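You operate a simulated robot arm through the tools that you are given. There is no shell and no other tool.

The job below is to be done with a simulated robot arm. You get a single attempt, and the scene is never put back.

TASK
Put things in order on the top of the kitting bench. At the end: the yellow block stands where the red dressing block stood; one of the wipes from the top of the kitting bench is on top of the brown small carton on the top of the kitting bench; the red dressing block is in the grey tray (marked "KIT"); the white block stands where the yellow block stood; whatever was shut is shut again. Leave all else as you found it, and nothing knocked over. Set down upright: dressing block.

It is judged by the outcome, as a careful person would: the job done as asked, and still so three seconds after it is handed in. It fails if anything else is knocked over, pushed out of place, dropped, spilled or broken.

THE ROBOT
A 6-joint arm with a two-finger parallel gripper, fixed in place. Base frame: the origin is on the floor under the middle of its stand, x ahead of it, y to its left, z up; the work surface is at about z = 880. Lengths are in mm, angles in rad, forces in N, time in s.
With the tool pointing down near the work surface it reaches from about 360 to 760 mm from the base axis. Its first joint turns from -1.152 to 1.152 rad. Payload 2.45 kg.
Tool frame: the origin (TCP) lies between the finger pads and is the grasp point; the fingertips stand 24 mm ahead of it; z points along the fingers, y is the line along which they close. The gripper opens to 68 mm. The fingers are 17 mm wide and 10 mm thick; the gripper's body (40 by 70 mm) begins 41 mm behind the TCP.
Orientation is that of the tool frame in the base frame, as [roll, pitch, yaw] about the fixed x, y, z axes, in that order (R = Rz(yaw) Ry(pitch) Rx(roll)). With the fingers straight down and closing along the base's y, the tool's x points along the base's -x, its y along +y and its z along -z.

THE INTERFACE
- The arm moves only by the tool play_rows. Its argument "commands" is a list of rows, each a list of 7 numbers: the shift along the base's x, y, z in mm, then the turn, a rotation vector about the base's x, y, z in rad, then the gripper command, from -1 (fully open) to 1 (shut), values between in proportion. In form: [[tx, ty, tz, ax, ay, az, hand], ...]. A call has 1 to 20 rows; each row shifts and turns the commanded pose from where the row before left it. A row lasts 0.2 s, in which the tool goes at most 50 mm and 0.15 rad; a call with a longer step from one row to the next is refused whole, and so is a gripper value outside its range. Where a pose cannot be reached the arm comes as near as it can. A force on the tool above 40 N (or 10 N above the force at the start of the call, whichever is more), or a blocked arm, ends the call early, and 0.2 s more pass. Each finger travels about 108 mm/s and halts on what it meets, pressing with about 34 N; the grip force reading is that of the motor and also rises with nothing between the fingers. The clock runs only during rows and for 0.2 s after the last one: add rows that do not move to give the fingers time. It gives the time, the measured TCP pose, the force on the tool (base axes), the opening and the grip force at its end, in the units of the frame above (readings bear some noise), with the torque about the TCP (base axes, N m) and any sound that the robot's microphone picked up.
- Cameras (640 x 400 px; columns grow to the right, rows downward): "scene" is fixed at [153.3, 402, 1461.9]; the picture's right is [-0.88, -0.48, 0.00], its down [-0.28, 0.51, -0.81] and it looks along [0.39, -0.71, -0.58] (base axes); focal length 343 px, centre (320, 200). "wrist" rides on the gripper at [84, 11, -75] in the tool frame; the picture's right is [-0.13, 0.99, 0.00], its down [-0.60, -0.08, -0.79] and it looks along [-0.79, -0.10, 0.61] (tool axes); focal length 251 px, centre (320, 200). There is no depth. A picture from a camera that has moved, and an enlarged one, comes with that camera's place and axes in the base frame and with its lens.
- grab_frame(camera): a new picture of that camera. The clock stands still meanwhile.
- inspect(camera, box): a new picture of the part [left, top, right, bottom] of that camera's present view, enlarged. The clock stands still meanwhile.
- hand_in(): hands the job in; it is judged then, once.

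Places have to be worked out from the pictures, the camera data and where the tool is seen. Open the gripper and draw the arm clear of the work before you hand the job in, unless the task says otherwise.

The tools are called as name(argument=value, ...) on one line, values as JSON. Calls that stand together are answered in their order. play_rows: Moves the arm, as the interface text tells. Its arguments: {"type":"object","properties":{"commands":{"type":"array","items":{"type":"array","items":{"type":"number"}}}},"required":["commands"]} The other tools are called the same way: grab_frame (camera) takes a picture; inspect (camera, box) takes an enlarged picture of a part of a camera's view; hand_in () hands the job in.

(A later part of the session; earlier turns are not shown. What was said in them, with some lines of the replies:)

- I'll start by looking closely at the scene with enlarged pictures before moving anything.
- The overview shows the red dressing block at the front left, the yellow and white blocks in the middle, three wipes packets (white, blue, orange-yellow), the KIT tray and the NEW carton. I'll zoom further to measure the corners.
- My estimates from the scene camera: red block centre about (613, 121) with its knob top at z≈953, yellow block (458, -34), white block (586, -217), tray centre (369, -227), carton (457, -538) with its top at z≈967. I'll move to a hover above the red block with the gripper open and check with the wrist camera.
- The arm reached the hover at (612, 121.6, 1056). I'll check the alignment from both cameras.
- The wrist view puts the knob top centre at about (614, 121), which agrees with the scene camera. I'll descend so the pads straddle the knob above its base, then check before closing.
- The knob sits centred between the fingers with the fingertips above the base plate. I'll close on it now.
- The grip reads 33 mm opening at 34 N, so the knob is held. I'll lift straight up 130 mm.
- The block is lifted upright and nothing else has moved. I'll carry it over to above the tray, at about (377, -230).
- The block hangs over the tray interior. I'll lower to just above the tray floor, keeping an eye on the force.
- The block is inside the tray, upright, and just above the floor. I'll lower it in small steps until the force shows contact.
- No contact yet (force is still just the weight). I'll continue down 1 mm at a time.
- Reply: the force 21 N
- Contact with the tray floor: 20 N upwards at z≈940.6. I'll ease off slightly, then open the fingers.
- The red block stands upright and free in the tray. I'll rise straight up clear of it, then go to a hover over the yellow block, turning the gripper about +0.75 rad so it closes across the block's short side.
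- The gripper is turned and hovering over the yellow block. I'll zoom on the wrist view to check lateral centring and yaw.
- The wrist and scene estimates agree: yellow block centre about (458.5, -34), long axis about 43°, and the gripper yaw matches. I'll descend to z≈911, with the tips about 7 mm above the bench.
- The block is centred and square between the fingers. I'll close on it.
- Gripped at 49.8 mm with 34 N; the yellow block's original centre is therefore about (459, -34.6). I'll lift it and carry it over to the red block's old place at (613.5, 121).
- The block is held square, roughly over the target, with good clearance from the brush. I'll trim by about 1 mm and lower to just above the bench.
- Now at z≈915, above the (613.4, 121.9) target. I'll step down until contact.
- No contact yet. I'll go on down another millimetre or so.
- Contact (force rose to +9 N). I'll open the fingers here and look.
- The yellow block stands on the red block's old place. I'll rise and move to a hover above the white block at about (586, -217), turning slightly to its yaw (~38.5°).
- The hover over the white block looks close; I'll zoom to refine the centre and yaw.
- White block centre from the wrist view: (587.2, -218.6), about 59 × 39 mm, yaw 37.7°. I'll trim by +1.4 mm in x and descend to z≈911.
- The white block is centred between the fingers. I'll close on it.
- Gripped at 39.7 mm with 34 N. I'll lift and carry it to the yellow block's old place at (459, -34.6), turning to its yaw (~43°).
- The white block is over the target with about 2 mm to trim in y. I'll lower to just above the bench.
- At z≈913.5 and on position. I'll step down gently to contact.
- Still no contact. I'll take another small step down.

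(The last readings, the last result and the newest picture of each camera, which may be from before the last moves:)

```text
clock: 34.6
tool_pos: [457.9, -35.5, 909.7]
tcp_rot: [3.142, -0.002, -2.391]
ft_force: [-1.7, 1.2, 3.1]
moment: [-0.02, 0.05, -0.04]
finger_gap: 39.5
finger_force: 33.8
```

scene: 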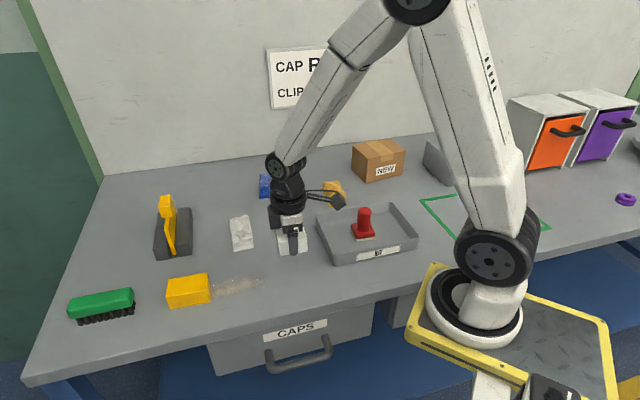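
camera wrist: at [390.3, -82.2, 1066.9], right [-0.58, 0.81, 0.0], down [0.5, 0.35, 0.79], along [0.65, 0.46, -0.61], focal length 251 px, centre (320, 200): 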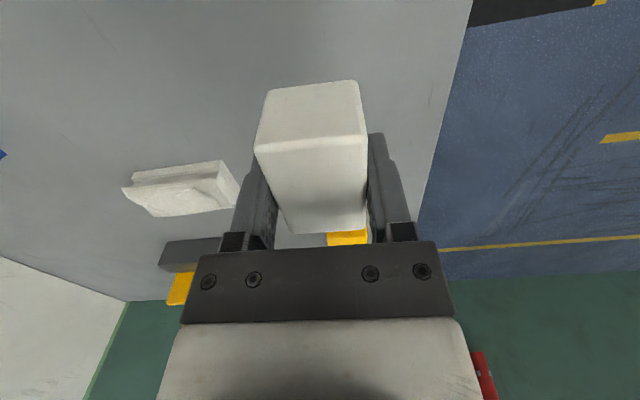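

Light contact (force up by about 4 N). I'll release here and check.

play_rows(commands=[[0, 0, 0, 0, 0, 0, 0.3], [0, 0, 0, 0, 0, 0, -0.3], [0, 0, 0, 0, 0, 0, -1], [0, 0, 0, 0, 0, 0, -1]])

grab_frame(camera="wrist")

inspect(camera="scene", box=[230, 190, 350, 290])

```text
clock: 35.6
tool_pos: [459.9, -34.3, 911.0]
tcp_rot: [-3.141, -0.001, -2.391]
ft_force: [-0.4, 0.5, -0.1]
moment: [-0.02, -0.01, -0.02]
finger_gap: 68.1
finger_force: 0.0
```

```text
taken
camera wrist: at [389.7, -84.4, 986.0], right [-0.58, 0.81, 0.0], down [0.5, 0.35, 0.79], along [0.64, 0.46, -0.61], focal length 251 px, centre (320, 200)
```

wrist: 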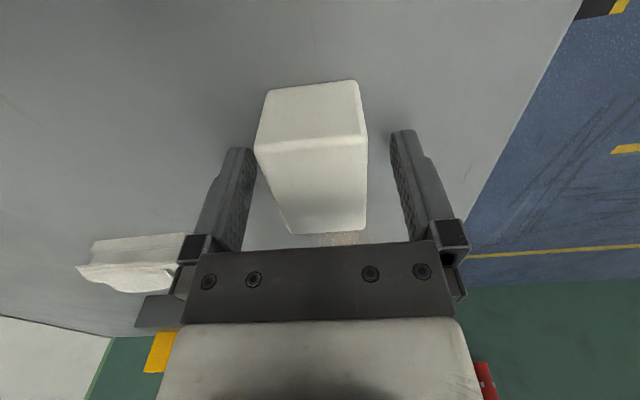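

```text
4.00 times, centred on (290, 240) of scene
camera zoom: at [153.3, 402.0, 1461.9], right [-0.88, -0.48, 0.0], down [-0.28, 0.51, -0.81], along [0.39, -0.71, -0.58], focal length 1370 px, centre (440, 40)
```

zoom: 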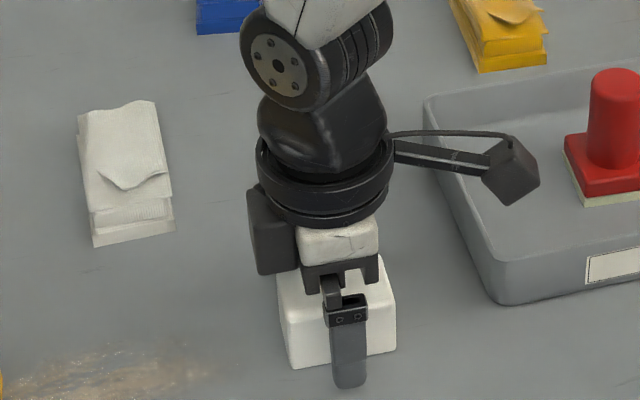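

The white block stands at the yellow block's old place. Next are the wipes: the orange-yellow one at about (515, -342) is closest to the carton. I'll rise, then go to a hover above it with the gripper turned to close across its width (~41°).

play_rows(commands=[[0, 0, 10, 0, 0, 0, -1], [0, 0, 40, 0, 0, 0, -1], [0, 0, 45, 0, 0, 0, -1], [0, 0, 45, 0, 0, 0, -1], [3, -14, 0, 0, 0, -0.12, -1], [5, -24, 0, 0, 0, -0.135, -1], [5, -27, 0, 0, 0, -0.135, -1], [5, -27, 0, 0, 0, -0.135, -1], [5, -27, 0, 0, 0, -0.135, -1], [5, -27, 0, 0, 0, -0.135, -1], [5, -27, 0, 0, 0, -0.135, -1], [5, -27, 0, 0, 0, -0.135, -1], [5, -27, 0, 0, 0, -0.135, -1], [5, -27, 0, 0, 0, -0.135, -1], [5, -27, 0, 0, 0, -0.135, -1], [4, -27, 0, 0, 0, -0.13, -1], [0, 0, 0, 0, 0, 0, -1]])

grab_frame(camera="wrist")

grab_frame(camera="scene")

```text
clock: 39.2
tool_pos: [515.8, -343.6, 1049.6]
tcp_rot: [3.141, -0.002, 2.291]
ft_force: [0.6, -0.2, 0.7]
moment: [-0.03, -0.01, -0.01]
finger_gap: 68.2
finger_force: 0.0
```

```text
taken
camera wrist: at [468.5, -273.3, 1126.2], right [0.83, 0.56, 0.0], down [0.34, -0.51, 0.79], along [0.44, -0.66, -0.61], focal length 251 px, centre (320, 200)
```

wrist: 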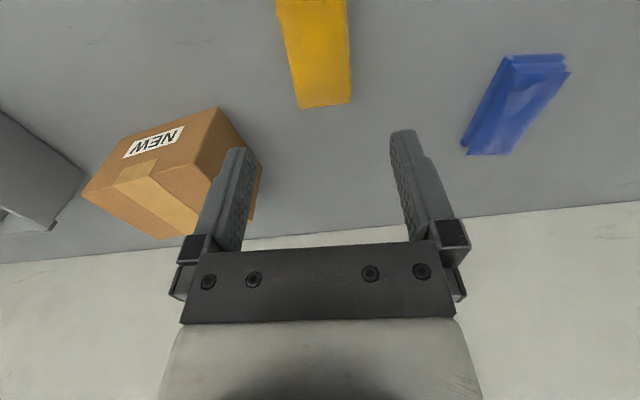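

```text
taken
```

scene: 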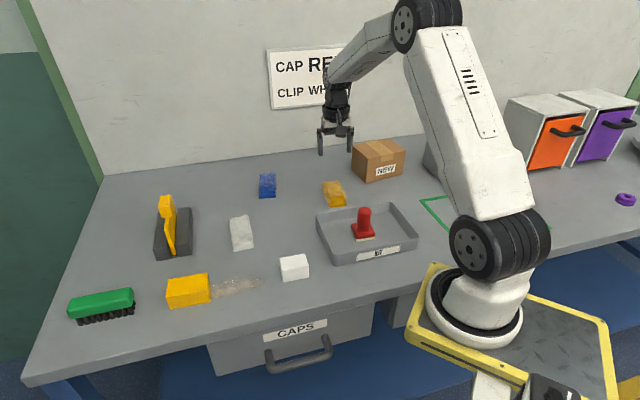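

The gripper is aligned over the orange wipe, but the wipe runs out of the picture. I'll back the tool off about 85 mm to see the whole wipe and measure it.

play_rows(commands=[[-28, 32, 0, 0, 0, 0, -1], [-28, 32, 0, 0, 0, 0, -1], [0, 0, 0, 0, 0, 0, -1]])

grab_frame(camera="wrist")

inspect(camera="wrist", box=[240, 40, 400, 170])

inspect(camera="wrist", box=[60, 120, 280, 280])

inspect(camera="scene", box=[310, 165, 360, 215])

```text
clock: 40.0
tool_pos: [460.9, -279.0, 1049.1]
tcp_rot: [3.141, -0.001, 2.295]
ft_force: [-0.8, 0.3, -0.3]
moment: [0.03, -0.02, -0.01]
finger_gap: 68.0
finger_force: 0.1
```

```text
taken
camera wrist: at [412.7, -209.2, 1126.4], right [0.83, 0.56, 0.0], down [0.34, -0.51, 0.79], along [0.44, -0.66, -0.61], focal length 251 px, centre (320, 200)
```

wrist: 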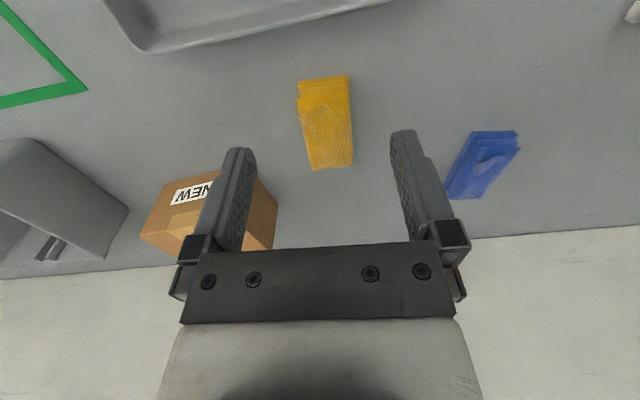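

```text
3.08 times, centred on (320, 105) of wrist
camera zoom: at [412.7, -209.2, 1126.4], right [0.83, 0.56, 0.0], down [0.34, -0.51, 0.79], along [0.44, -0.66, -0.61], focal length 774 px, centre (320, 492)
```

zoom: 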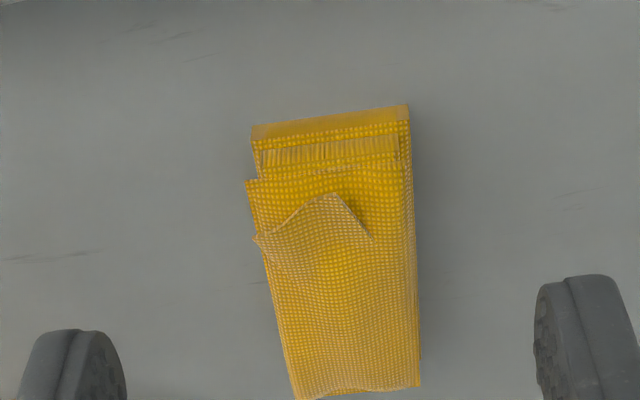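

```text
2.50 times, centred on (170, 200) of wrist
camera zoom: at [412.7, -209.2, 1126.4], right [0.83, 0.56, 0.0], down [0.34, -0.51, 0.79], along [0.44, -0.66, -0.61], focal length 629 px, centre (695, 200)
```

zoom: 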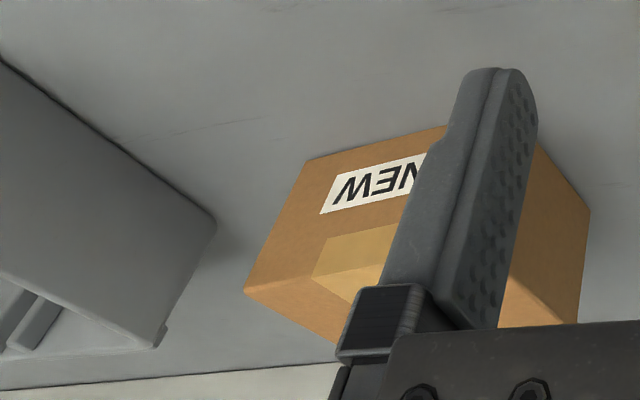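

```text
8.00 times, centred on (335, 190) of scene
camera zoom: at [153.3, 402.0, 1461.9], right [-0.88, -0.48, 0.0], down [-0.28, 0.51, -0.81], along [0.39, -0.71, -0.58], focal length 2741 px, centre (200, 280)
```

zoom: 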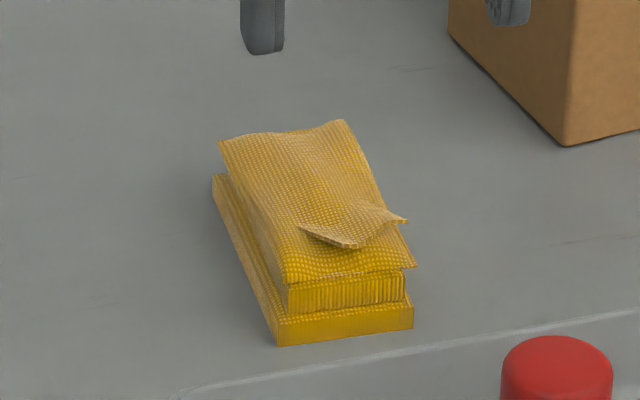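

The wipe is about 50 × 100 × 20 mm, centred near (518, -348.5) with its width axis at about 41.5°, which matches the gripper yaw. I'll go back above it, descend partway, and check the straddle.

play_rows(commands=[[19, -23, 0, 0, 0, 0, -1], [19.3, -23, 0, 0, 0, 0, -1], [19.4, -23.2, 0, 0, 0, 0, -1], [0, 0, -40, 0, 0, 0, -1], [0, 0, -45, 0, 0, 0, -1], [0, 0, -20, 0, 0, 0, -1], [0, 0, -10, 0, 0, 0, -1], [0, 0, 0, 0, 0, 0, -1]])

grab_frame(camera="wrist")

inspect(camera="scene", box=[290, 140, 390, 215])

```text
clock: 41.8
tool_pos: [518.8, -347.7, 936.0]
tcp_rot: [-3.14, 0.001, 2.294]
ft_force: [-0.6, 0.5, -0.6]
moment: [0.01, -0.03, 0.02]
finger_gap: 68.1
finger_force: 0.0
```

```text
taken
camera wrist: at [470.0, -277.7, 1011.5], right [0.83, 0.56, 0.0], down [0.34, -0.51, 0.79], along [0.44, -0.66, -0.61], focal length 251 px, centre (320, 200)
```

wrist: 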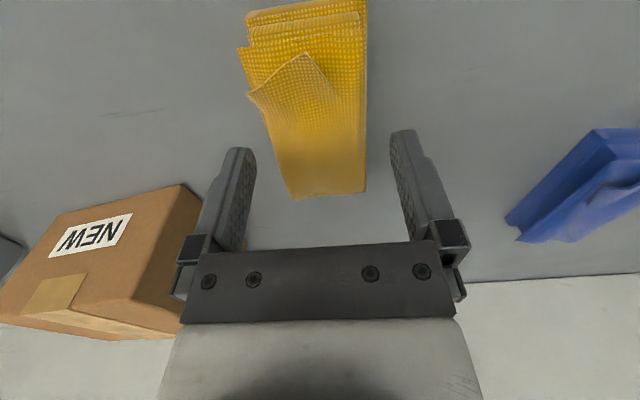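

```text
5.33 times, centred on (340, 178) of scene
camera zoom: at [153.3, 402.0, 1461.9], right [-0.88, -0.48, 0.0], down [-0.28, 0.51, -0.81], along [0.39, -0.71, -0.58], focal length 1827 px, centre (213, 320)
```

zoom: 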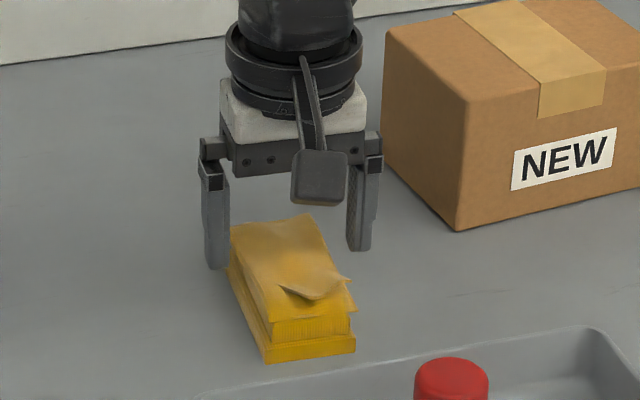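

The wipe is centred between the fingers. I'll descend to z≈907 (tips about 3 mm above the bench) and close.

play_rows(commands=[[0, 0, -15, 0, 0, 0, -1], [0, 0, -10, 0, 0, 0, -1], [0, 0, -4, 0, 0, 0, -1], [0, 0, 0, 0, 0, 0, -1]])

grab_frame(camera="wrist")

inspect(camera="scene", box=[290, 140, 390, 215])

```text
clock: 42.8
tool_pos: [516.7, -348.2, 904.9]
tcp_rot: [-3.141, 0.0, 2.291]
ft_force: [-0.1, -0.2, -0.4]
moment: [0.02, 0.04, 0.0]
finger_gap: 67.9
finger_force: 0.0
```

```text
taken
camera wrist: at [470.0, -277.8, 982.2], right [0.83, 0.56, 0.0], down [0.34, -0.51, 0.79], along [0.44, -0.66, -0.61], focal length 251 px, centre (320, 200)
```

wrist: 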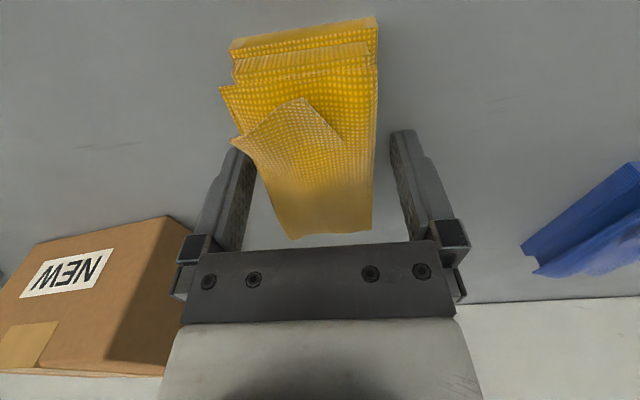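

```text
5.33 times, centred on (340, 178) of scene
camera zoom: at [153.3, 402.0, 1461.9], right [-0.88, -0.48, 0.0], down [-0.28, 0.51, -0.81], along [0.39, -0.71, -0.58], focal length 1827 px, centre (213, 320)
```

zoom: 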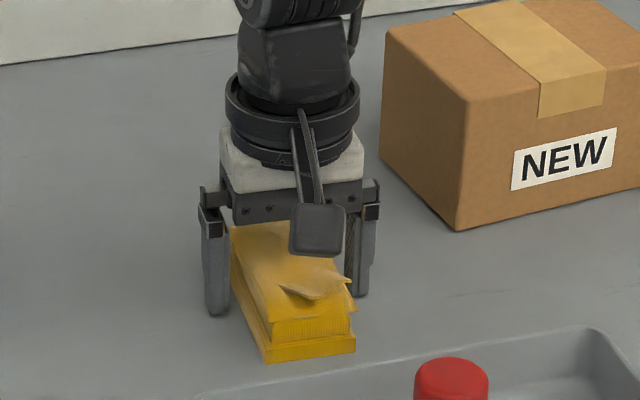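

The fingers straddle the wipe cleanly with no contact force. I'll close on it.

play_rows(commands=[[0, 0, 0, 0, 0, 0, 1], [0, 0, 0, 0, 0, 0, 1], [0, 0, 0, 0, 0, 0, 1]])

grab_frame(camera="wrist")

```text
clock: 43.6
tool_pos: [517.3, -347.7, 906.2]
tcp_rot: [-3.141, -0.002, 2.293]
ft_force: [0.1, 0.3, 0.5]
moment: [-0.02, 0.0, 0.0]
finger_gap: 49.2
finger_force: 34.4
```

```text
taken
camera wrist: at [470.0, -277.7, 982.3], right [0.83, 0.56, 0.0], down [0.34, -0.51, 0.79], along [0.44, -0.66, -0.61], focal length 251 px, centre (320, 200)
```

wrist: 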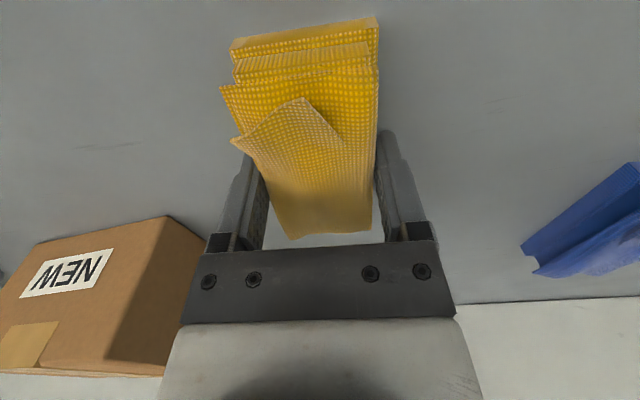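

Gripped at 49 mm with 34 N. I'll lift it straight up 140 mm.

play_rows(commands=[[0, 0, 10, 0, 0, 0, 1], [0, 0, 25, 0, 0, 0, 1], [0, 0, 35, 0, 0, 0, 1], [0, 0, 40, 0, 0, 0, 1], [0, 0, 30, 0, 0, 0, 1], [0, 0, 0, 0, 0, 0, 1]])

grab_frame(camera="wrist")

inspect(camera="scene", box=[270, 90, 430, 200])

inspect(camera="scene", box=[345, 130, 415, 190])

```text
clock: 45.0
tool_pos: [517.1, -348.0, 1045.6]
tcp_rot: [3.141, -0.001, 2.294]
ft_force: [0.0, 0.1, -1.4]
moment: [0.01, -0.01, 0.02]
finger_gap: 49.3
finger_force: 34.2
```

```text
taken
camera wrist: at [469.8, -278.3, 1121.6], right [0.83, 0.56, 0.0], down [0.34, -0.51, 0.79], along [0.44, -0.66, -0.61], focal length 251 px, centre (320, 200)
```

wrist: 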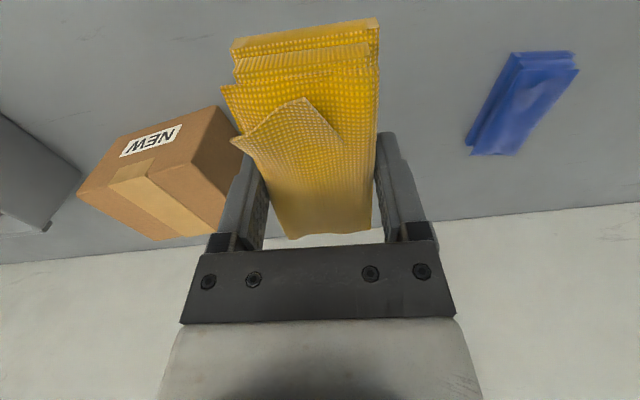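

```text
3.64 times, centred on (350, 145) of scene
camera zoom: at [153.3, 402.0, 1461.9], right [-0.88, -0.48, 0.0], down [-0.28, 0.51, -0.81], along [0.39, -0.71, -0.58], focal length 1246 px, centre (211, 400)
```

zoom: 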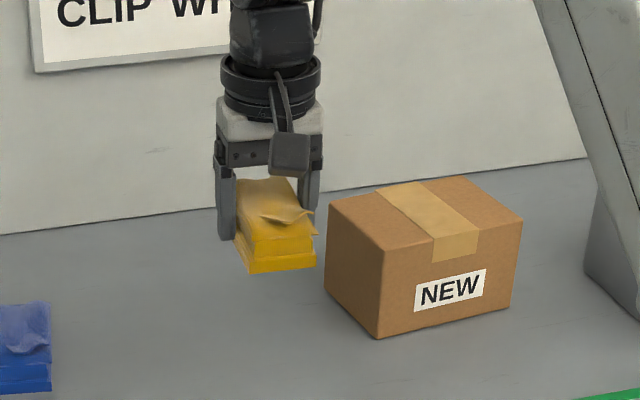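

```text
6.67 times, centred on (380, 160) of scene
camera zoom: at [153.3, 402.0, 1461.9], right [-0.88, -0.48, 0.0], down [-0.28, 0.51, -0.81], along [0.39, -0.71, -0.58], focal length 2284 px, centre (-80, 467)
```

zoom: 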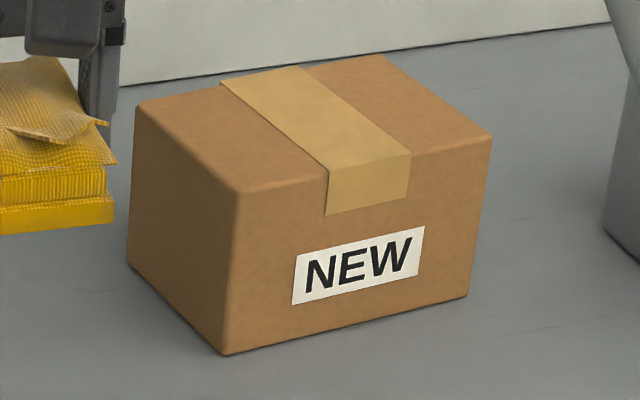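

The wipe is held securely and the carton's top is at z≈968, centre about (457, -539 to -545). I'll carry the wipe over there at the same height and use the wrist camera to locate the carton better.

play_rows(commands=[[-5, -16, 5, 0, 0, 0, 1], [-10, -32, 5, 0, 0, 0, 1], [-12, -38, 0, 0, 0, 0, 1], [-12, -38, 0, 0, 0, 0, 1], [-11, -36, 0, 0, 0, 0, 1], [-7, -22, 0, 0, 0, 0, 1], [-3, -9, 0, 0, 0, 0, 1], [0, 0, 0, 0, 0, 0, 1]])

grab_frame(camera="wrist")

grab_frame(camera="scene")

```text
clock: 46.8
tool_pos: [456.9, -538.2, 1054.9]
tcp_rot: [3.142, 0.0, 2.293]
ft_force: [0.7, 0.8, -0.9]
moment: [0.0, 0.0, 0.03]
finger_gap: 49.1
finger_force: 34.2
```

```text
taken
camera wrist: at [409.7, -468.9, 1131.5], right [0.83, 0.56, 0.0], down [0.34, -0.51, 0.79], along [0.44, -0.66, -0.61], focal length 251 px, centre (320, 200)
```

wrist: 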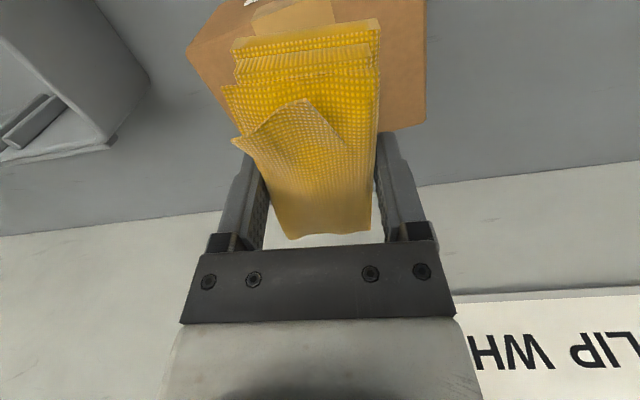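

```text
taken
```

scene: 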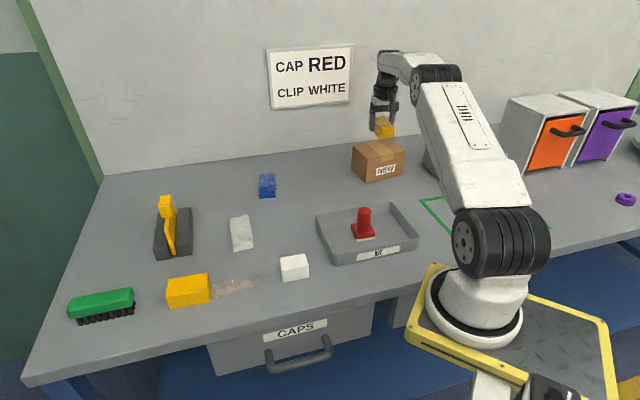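

The arm reaches the hover above the carton. I'll zoom into the wrist view to measure the carton's top corners.

inspect(camera="wrist", box=[170, 0, 450, 175])

inspect(camera="scene", box=[335, 90, 425, 190])

```text
2.29 times, centred on (310, 88) of wrist
camera zoom: at [409.7, -468.9, 1131.5], right [0.83, 0.56, 0.0], down [0.34, -0.51, 0.79], along [0.44, -0.66, -0.61], focal length 575 px, centre (343, 457)
```

zoom: 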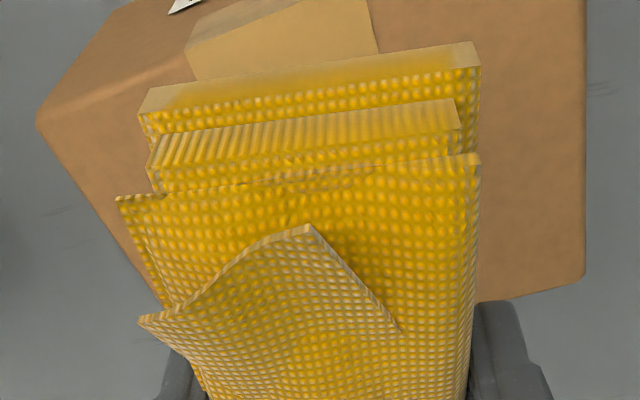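

```text
4.00 times, centred on (380, 140) of scene
camera zoom: at [153.4, 402.0, 1461.9], right [-0.88, -0.48, 0.0], down [-0.28, 0.51, -0.81], along [0.39, -0.71, -0.58], focal length 1370 px, centre (80, 440)
```

zoom: 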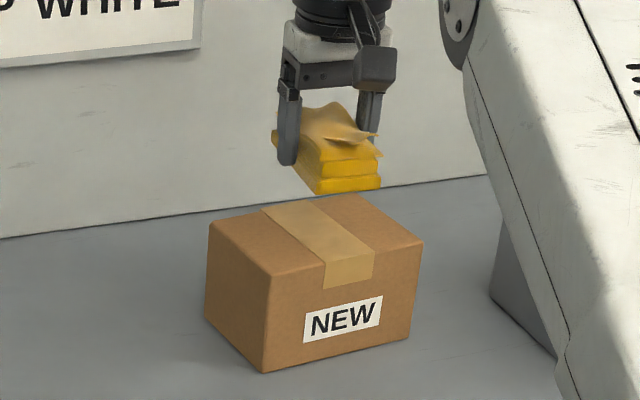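

From the wrist view the carton's top centre is about (460, -545), long axis ~52°, about 92 × 136 mm. I'll shift there and turn the wipe -1.38 rad so its length lies along the carton's long axis.

play_rows(commands=[[1, -2, 0, 0, 0, -0.1, 1], [1, -2, 0, 0, 0, -0.14, 1], [1, -2.5, 0, 0, 0, -0.14, 1], [0, 0, 0, 0, 0, -0.14, 1], [0, 0, 0, 0, 0, -0.14, 1], [0, 0, 0, 0, 0, -0.14, 1], [0, 0, 0, 0, 0, -0.14, 1], [0, 0, 0, 0, 0, -0.14, 1], [0, 0, 0, 0, 0, -0.14, 1], [0, 0, 0, 0, 0, -0.1, 1], [0, 0, 0, 0, 0, -0.065, 1], [0, 0, 0, 0, 0, 0, 1]])

grab_frame(camera="wrist")

grab_frame(camera="scene")

inspect(camera="scene", box=[335, 90, 425, 190])

```text
clock: 49.4
tool_pos: [460.9, -545.7, 1055.8]
tcp_rot: [-3.141, -0.002, 0.906]
ft_force: [-0.3, -0.2, -1.5]
moment: [-0.06, 0.03, 0.0]
finger_gap: 49.4
finger_force: 33.6
```

```text
taken
camera wrist: at [520.6, -486.3, 1132.0], right [0.7, -0.71, 0.0], down [-0.43, -0.43, 0.79], along [-0.57, -0.56, -0.61], focal length 251 px, centre (320, 200)
```

wrist: 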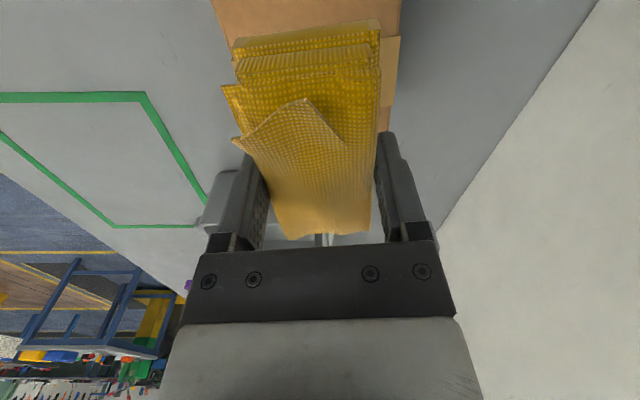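

```text
taken
```

scene: 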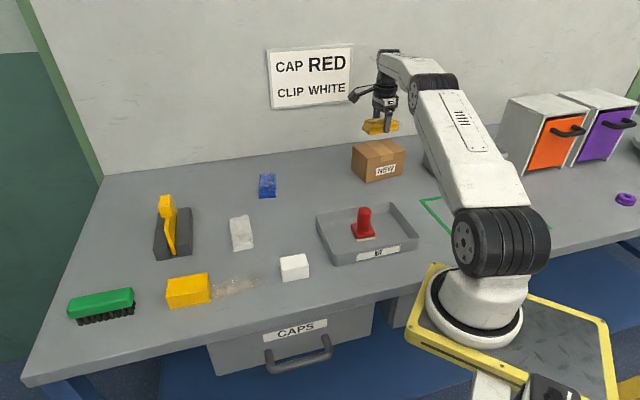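

```text
4.00 times, centred on (380, 140) of scene
camera zoom: at [153.3, 402.0, 1461.9], right [-0.88, -0.48, 0.0], down [-0.28, 0.51, -0.81], along [0.39, -0.71, -0.58], focal length 1370 px, centre (80, 440)
```

zoom: 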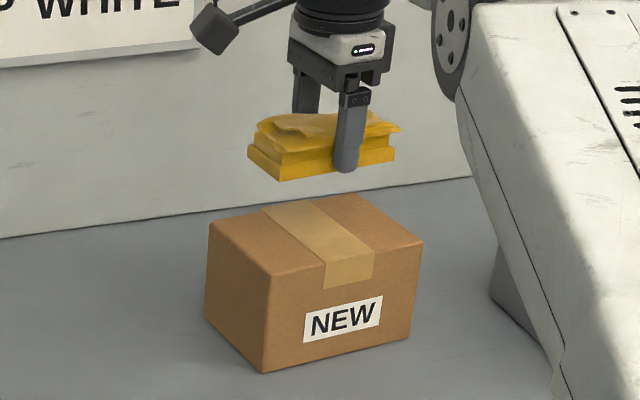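

The rotation succeeded. I'll zoom into the wrist view to check lateral alignment with the carton's top edges.

inspect(camera="wrist", box=[180, 0, 440, 160])

```text
2.46 times, centred on (310, 80) of wrist
camera zoom: at [520.6, -486.3, 1132.0], right [0.7, -0.71, 0.0], down [-0.43, -0.43, 0.79], along [-0.57, -0.56, -0.61], focal length 619 px, centre (345, 495)
```

zoom: 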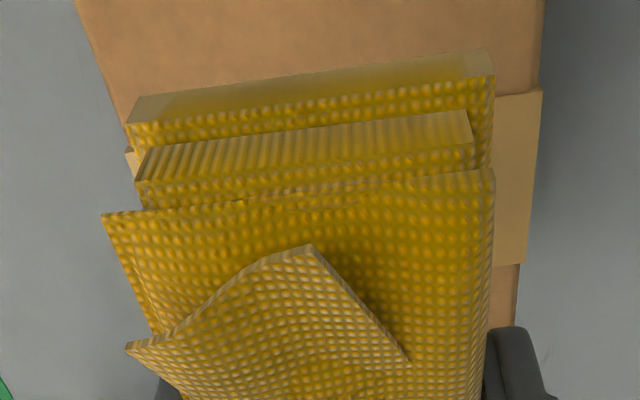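

The carton's top edges sit about 51 mm and 48 mm either side of the tool, so only a 1.5 mm trim is needed. I'll lower to about 9 mm above the expected contact height (TCP ≈ 995).

play_rows(commands=[[-1, 0.8, -15, 0, 0, 0, 1], [0, 0, -20, 0, 0, 0, 1], [0, 0, -12, 0, 0, 0, 1], [0, 0, -4, 0, 0, 0, 1], [0, 0, 0, 0, 0, 0, 1]])

inspect(camera="scene", box=[335, 90, 425, 190])

grab_frame(camera="wrist")

```text
clock: 50.6
tool_pos: [459.1, -546.2, 1004.6]
tcp_rot: [-3.142, -0.002, 0.906]
ft_force: [-0.6, -0.4, -0.6]
moment: [0.01, 0.03, -0.01]
finger_gap: 49.1
finger_force: 34.1
```

```text
4.00 times, centred on (380, 140) of scene
camera zoom: at [153.3, 402.0, 1461.9], right [-0.88, -0.48, 0.0], down [-0.28, 0.51, -0.81], along [0.39, -0.71, -0.58], focal length 1370 px, centre (80, 440)
```

zoom: 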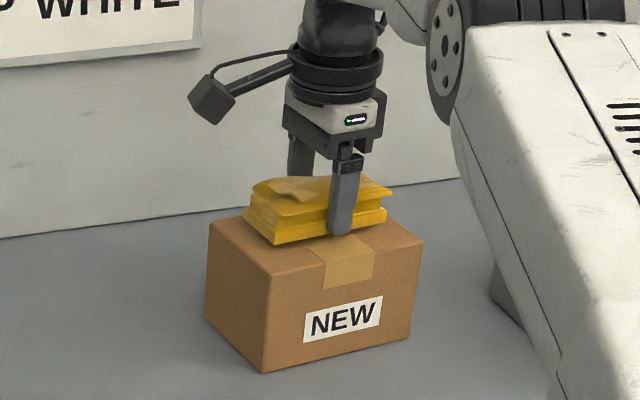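

```text
taken
camera wrist: at [519.7, -486.0, 1080.5], right [0.7, -0.71, 0.0], down [-0.43, -0.43, 0.79], along [-0.56, -0.56, -0.61], focal length 251 px, centre (320, 200)
```

wrist: 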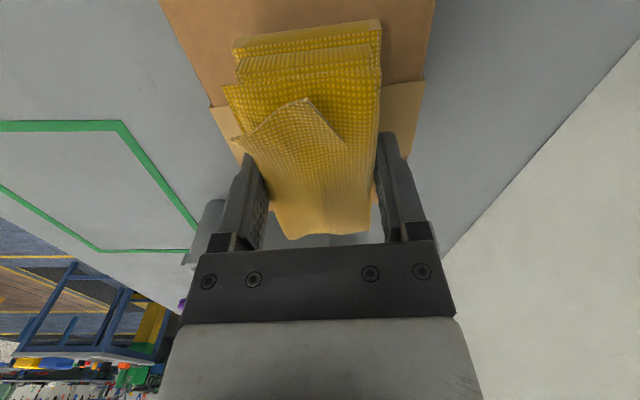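

The wipe is well within the carton's top outline. I'll step down towards contact.

play_rows(commands=[[0, 0, -3, 0, 0, 0, 1], [0, 0, -2, 0, 0, 0, 1], [0, 0, -1, 0, 0, 0, 1], [0, 0, 0, 0, 0, 0, 1]])

```text
clock: 51.6
tool_pos: [460.2, -545.5, 999.1]
tcp_rot: [-3.141, -0.002, 0.907]
ft_force: [-0.7, 0.1, -1.4]
moment: [0.02, 0.0, 0.0]
finger_gap: 49.2
finger_force: 33.5
```

No contact at z≈999. I'll continue with 1 mm steps.

play_rows(commands=[[0, 0, -1, 0, 0, 0, 1], [0, 0, -1, 0, 0, 0, 1], [0, 0, 0, 0, 0, 0, 1]])

```text
clock: 52.4
tool_pos: [460.8, -545.1, 996.8]
tcp_rot: [-3.141, -0.002, 0.907]
ft_force: [-0.5, 0.3, -1.0]
moment: [0.0, -0.01, 0.03]
finger_gap: 49.1
finger_force: 34.2
```

Still free at z≈997. Another small step.

play_rows(commands=[[0, 0, -1, 0, 0, 0, 1], [0, 0, -0.7, 0, 0, 0, 1], [0, 0, 0, 0, 0, 0, 1]])

```text
clock: 53.2
tool_pos: [459.0, -545.5, 995.3]
tcp_rot: [3.14, 0.002, 0.91]
ft_force: [-2.1, 1.0, 7.6]
moment: [0.13, 0.04, 0.06]
finger_gap: 49.2
finger_force: 33.6
```

Contact (about 9 N rise) at z≈995, which matches the expected carton top. I'll release here and inspect.

play_rows(commands=[[0, 0, 0.3, 0, 0, 0, 0.2], [0, 0, 0, 0, 0, 0, -0.3], [0, 0, 0, 0, 0, 0, -1], [0, 0, 0, 0, 0, 0, -1]])

grab_frame(camera="wrist")

inspect(camera="scene", box=[335, 90, 425, 190])

```text
clock: 54.2
tool_pos: [459.4, -545.0, 995.1]
tcp_rot: [3.141, -0.001, 0.907]
ft_force: [0.4, -0.7, 0.2]
moment: [0.01, -0.03, 0.01]
finger_gap: 68.0
finger_force: 0.0
```

```text
taken
camera wrist: at [519.8, -485.5, 1071.3], right [0.7, -0.71, 0.0], down [-0.43, -0.43, 0.79], along [-0.56, -0.56, -0.61], focal length 251 px, centre (320, 200)
```

wrist: 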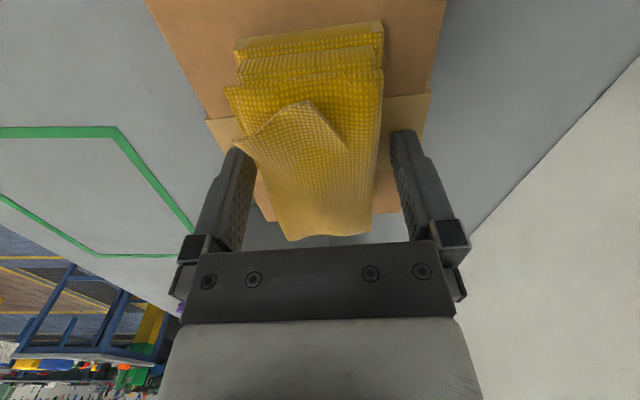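

```text
4.00 times, centred on (380, 140) of scene
camera zoom: at [153.3, 402.0, 1461.9], right [-0.88, -0.48, 0.0], down [-0.28, 0.51, -0.81], along [0.39, -0.71, -0.58], focal length 1370 px, centre (80, 440)
```

zoom: 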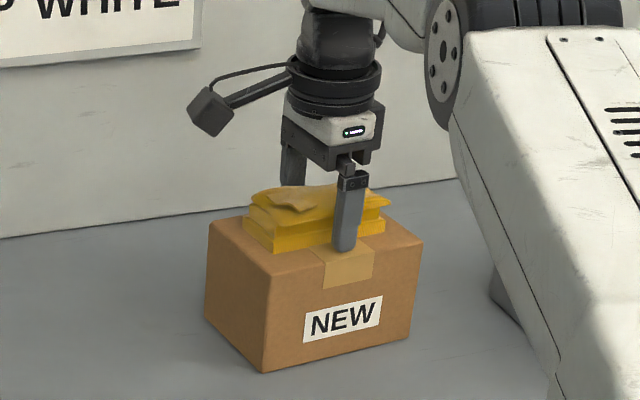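

The wipe rests flat on the carton, released. I'll rise straight up slowly and then check.

play_rows(commands=[[0, 0, 6, 0, 0, 0, -1], [0, 0, 12, 0, 0, 0, -1], [0, 0, 25, 0, 0, 0, -1], [0, 0, 40, 0, 0, 0, -1], [0, 0, 40, 0, 0, 0, -1], [0, 0, 0, 0, 0, 0, -1]])

grab_frame(camera="scene")

grab_frame(camera="wrist")

```text
clock: 55.6
tool_pos: [458.9, -544.4, 1119.7]
tcp_rot: [3.141, -0.002, 0.907]
ft_force: [-1.2, 0.5, 0.5]
moment: [-0.01, -0.02, 0.0]
finger_gap: 68.1
finger_force: 0.0
```

```text
taken
```

scene: 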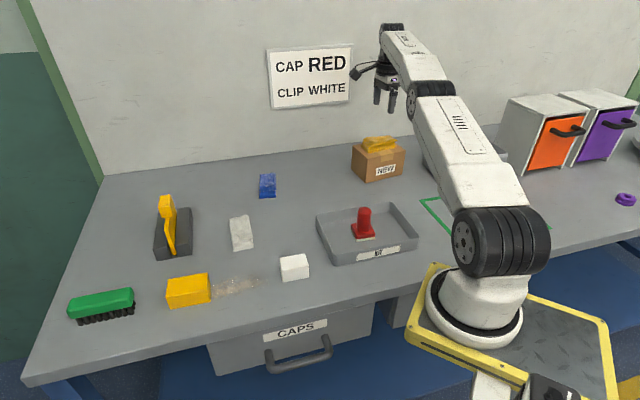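

```text
taken
camera wrist: at [519.8, -486.0, 1194.9], right [0.7, -0.71, 0.0], down [-0.43, -0.43, 0.79], along [-0.56, -0.56, -0.61], focal length 251 px, centre (320, 200)
```

wrist: 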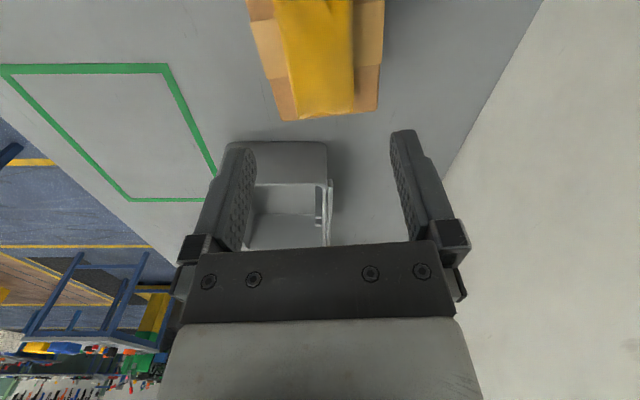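

Everything looks in place. I'll withdraw the arm back to its starting pose, high above the bench, for a clear final view.

play_rows(commands=[[0, 10, 30, 0, 0, 0.1, -1], [-1, 30, 30, 0, 0, 0.135, -1], [-2, 38, 17, 0, 0, 0.135, -1], [-2, 38, 0, 0, 0, 0.135, -1], [-2, 38, 0, 0, 0, 0.135, -1], [-2, 38, 0, 0, 0, 0.135, -1], [-2, 38, 0, 0, 0, 0.135, -1], [-2, 38, 0, 0, 0, 0.135, -1], [-2, 38, 0, 0, 0, 0.135, -1], [-2, 38, 0, 0, 0, 0.135, -1], [-2, 38, 0, 0, 0, 0.135, -1], [-2, 38, 0, 0, 0, 0.135, -1], [-2, 38, 0, 0, 0, 0.135, -1], [-2, 38, 0, 0, 0, 0.135, -1], [-2, 38, 0, 0, 0, 0.135, -1], [-1, 38, 0, 0, 0, 0.135, -1], [-1, 25, 0, 0, 0, 0.11, -1], [0, 10, 0, 0, 0, 0, -1], [0, 0, 0, 0, 0, 0, -1]])

grab_frame(camera="scene")

grab_frame(camera="wrist")

inspect(camera="scene", box=[300, 120, 440, 275])

inspect(camera="scene", box=[50, 180, 330, 340])

```text
clock: 59.6
tool_pos: [431.4, 63.1, 1195.7]
tcp_rot: [3.141, -0.005, 3.141]
ft_force: [0.1, -0.2, 1.0]
moment: [0.03, -0.01, -0.01]
finger_gap: 67.8
finger_force: 0.1
```

```text
taken
```

scene: 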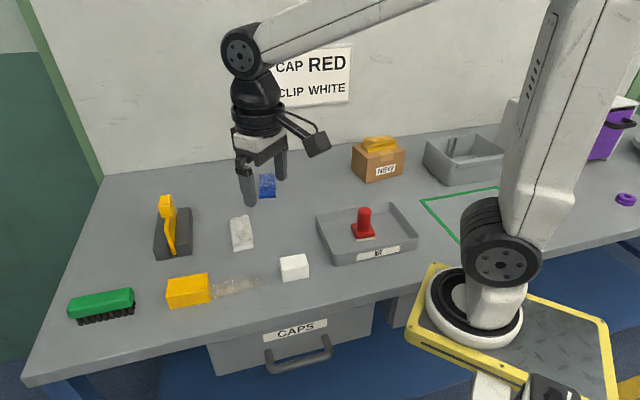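

```text
taken
camera wrist: at [346.1, 74.0, 1271.1], right [0.13, 0.99, 0.0], down [0.6, -0.08, 0.79], along [0.79, -0.1, -0.61], focal length 251 px, centre (320, 200)
```

wrist: 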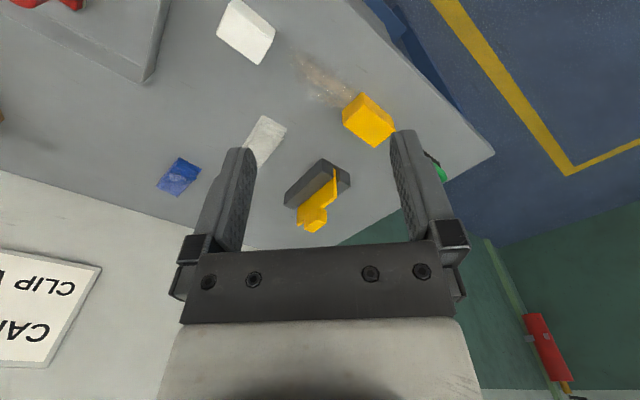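

```text
2.58 times, centred on (370, 198) of scene
camera zoom: at [153.3, 402.0, 1461.9], right [-0.88, -0.48, 0.0], down [-0.28, 0.51, -0.81], along [0.39, -0.71, -0.58], focal length 884 px, centre (191, 206)
```

zoom: 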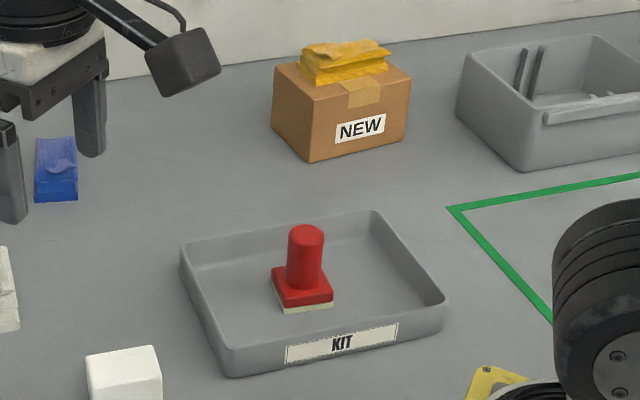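

```text
2.29 times, centred on (190, 260) of scene
camera zoom: at [153.3, 402.0, 1461.9], right [-0.88, -0.48, 0.0], down [-0.28, 0.51, -0.81], along [0.39, -0.71, -0.58], focal length 783 px, centre (617, 63)
```

zoom: 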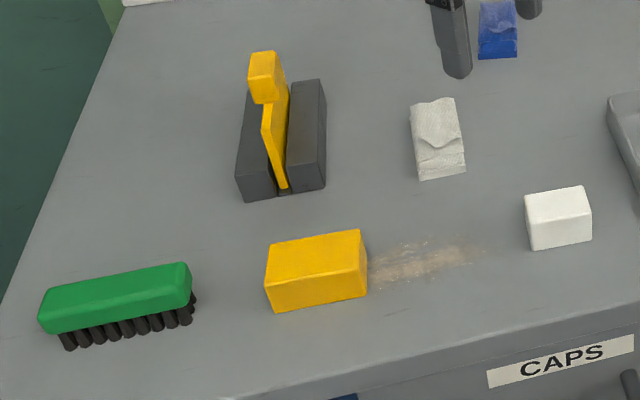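

The final pictures show the red block upright in the KIT tray, the yellow block on the red's old place and the white block on the yellow's old place. The orange wipe lies on the NEW carton, the drawer and cabinets look shut, and nothing else has moved. The gripper is open and clear, so I'm handing in.

hand_in()

```text
The job is handed in.
```

The job is done and handed in. In the final pictures everything was where the task asked:

- **Red dressing block:** it stands upright in the grey "KIT" tray.
- **Yellow block:** it stands where the red dressing block stood, within about 2 mm of my estimate of that spot.
- **White block:** it stands where the yellow block stood, turned to the yellow block's angle.
- **Wipe:** the orange-yellow one lies flat on top of the brown "NEW" carton. The white and blue wipes were left alone.

I opened nothing, and the "CAPS" drawer and the cabinets I could see still look shut. Nothing was knocked over or pushed out of place that I could see. The arm is back at its starting pose with the gripper open.
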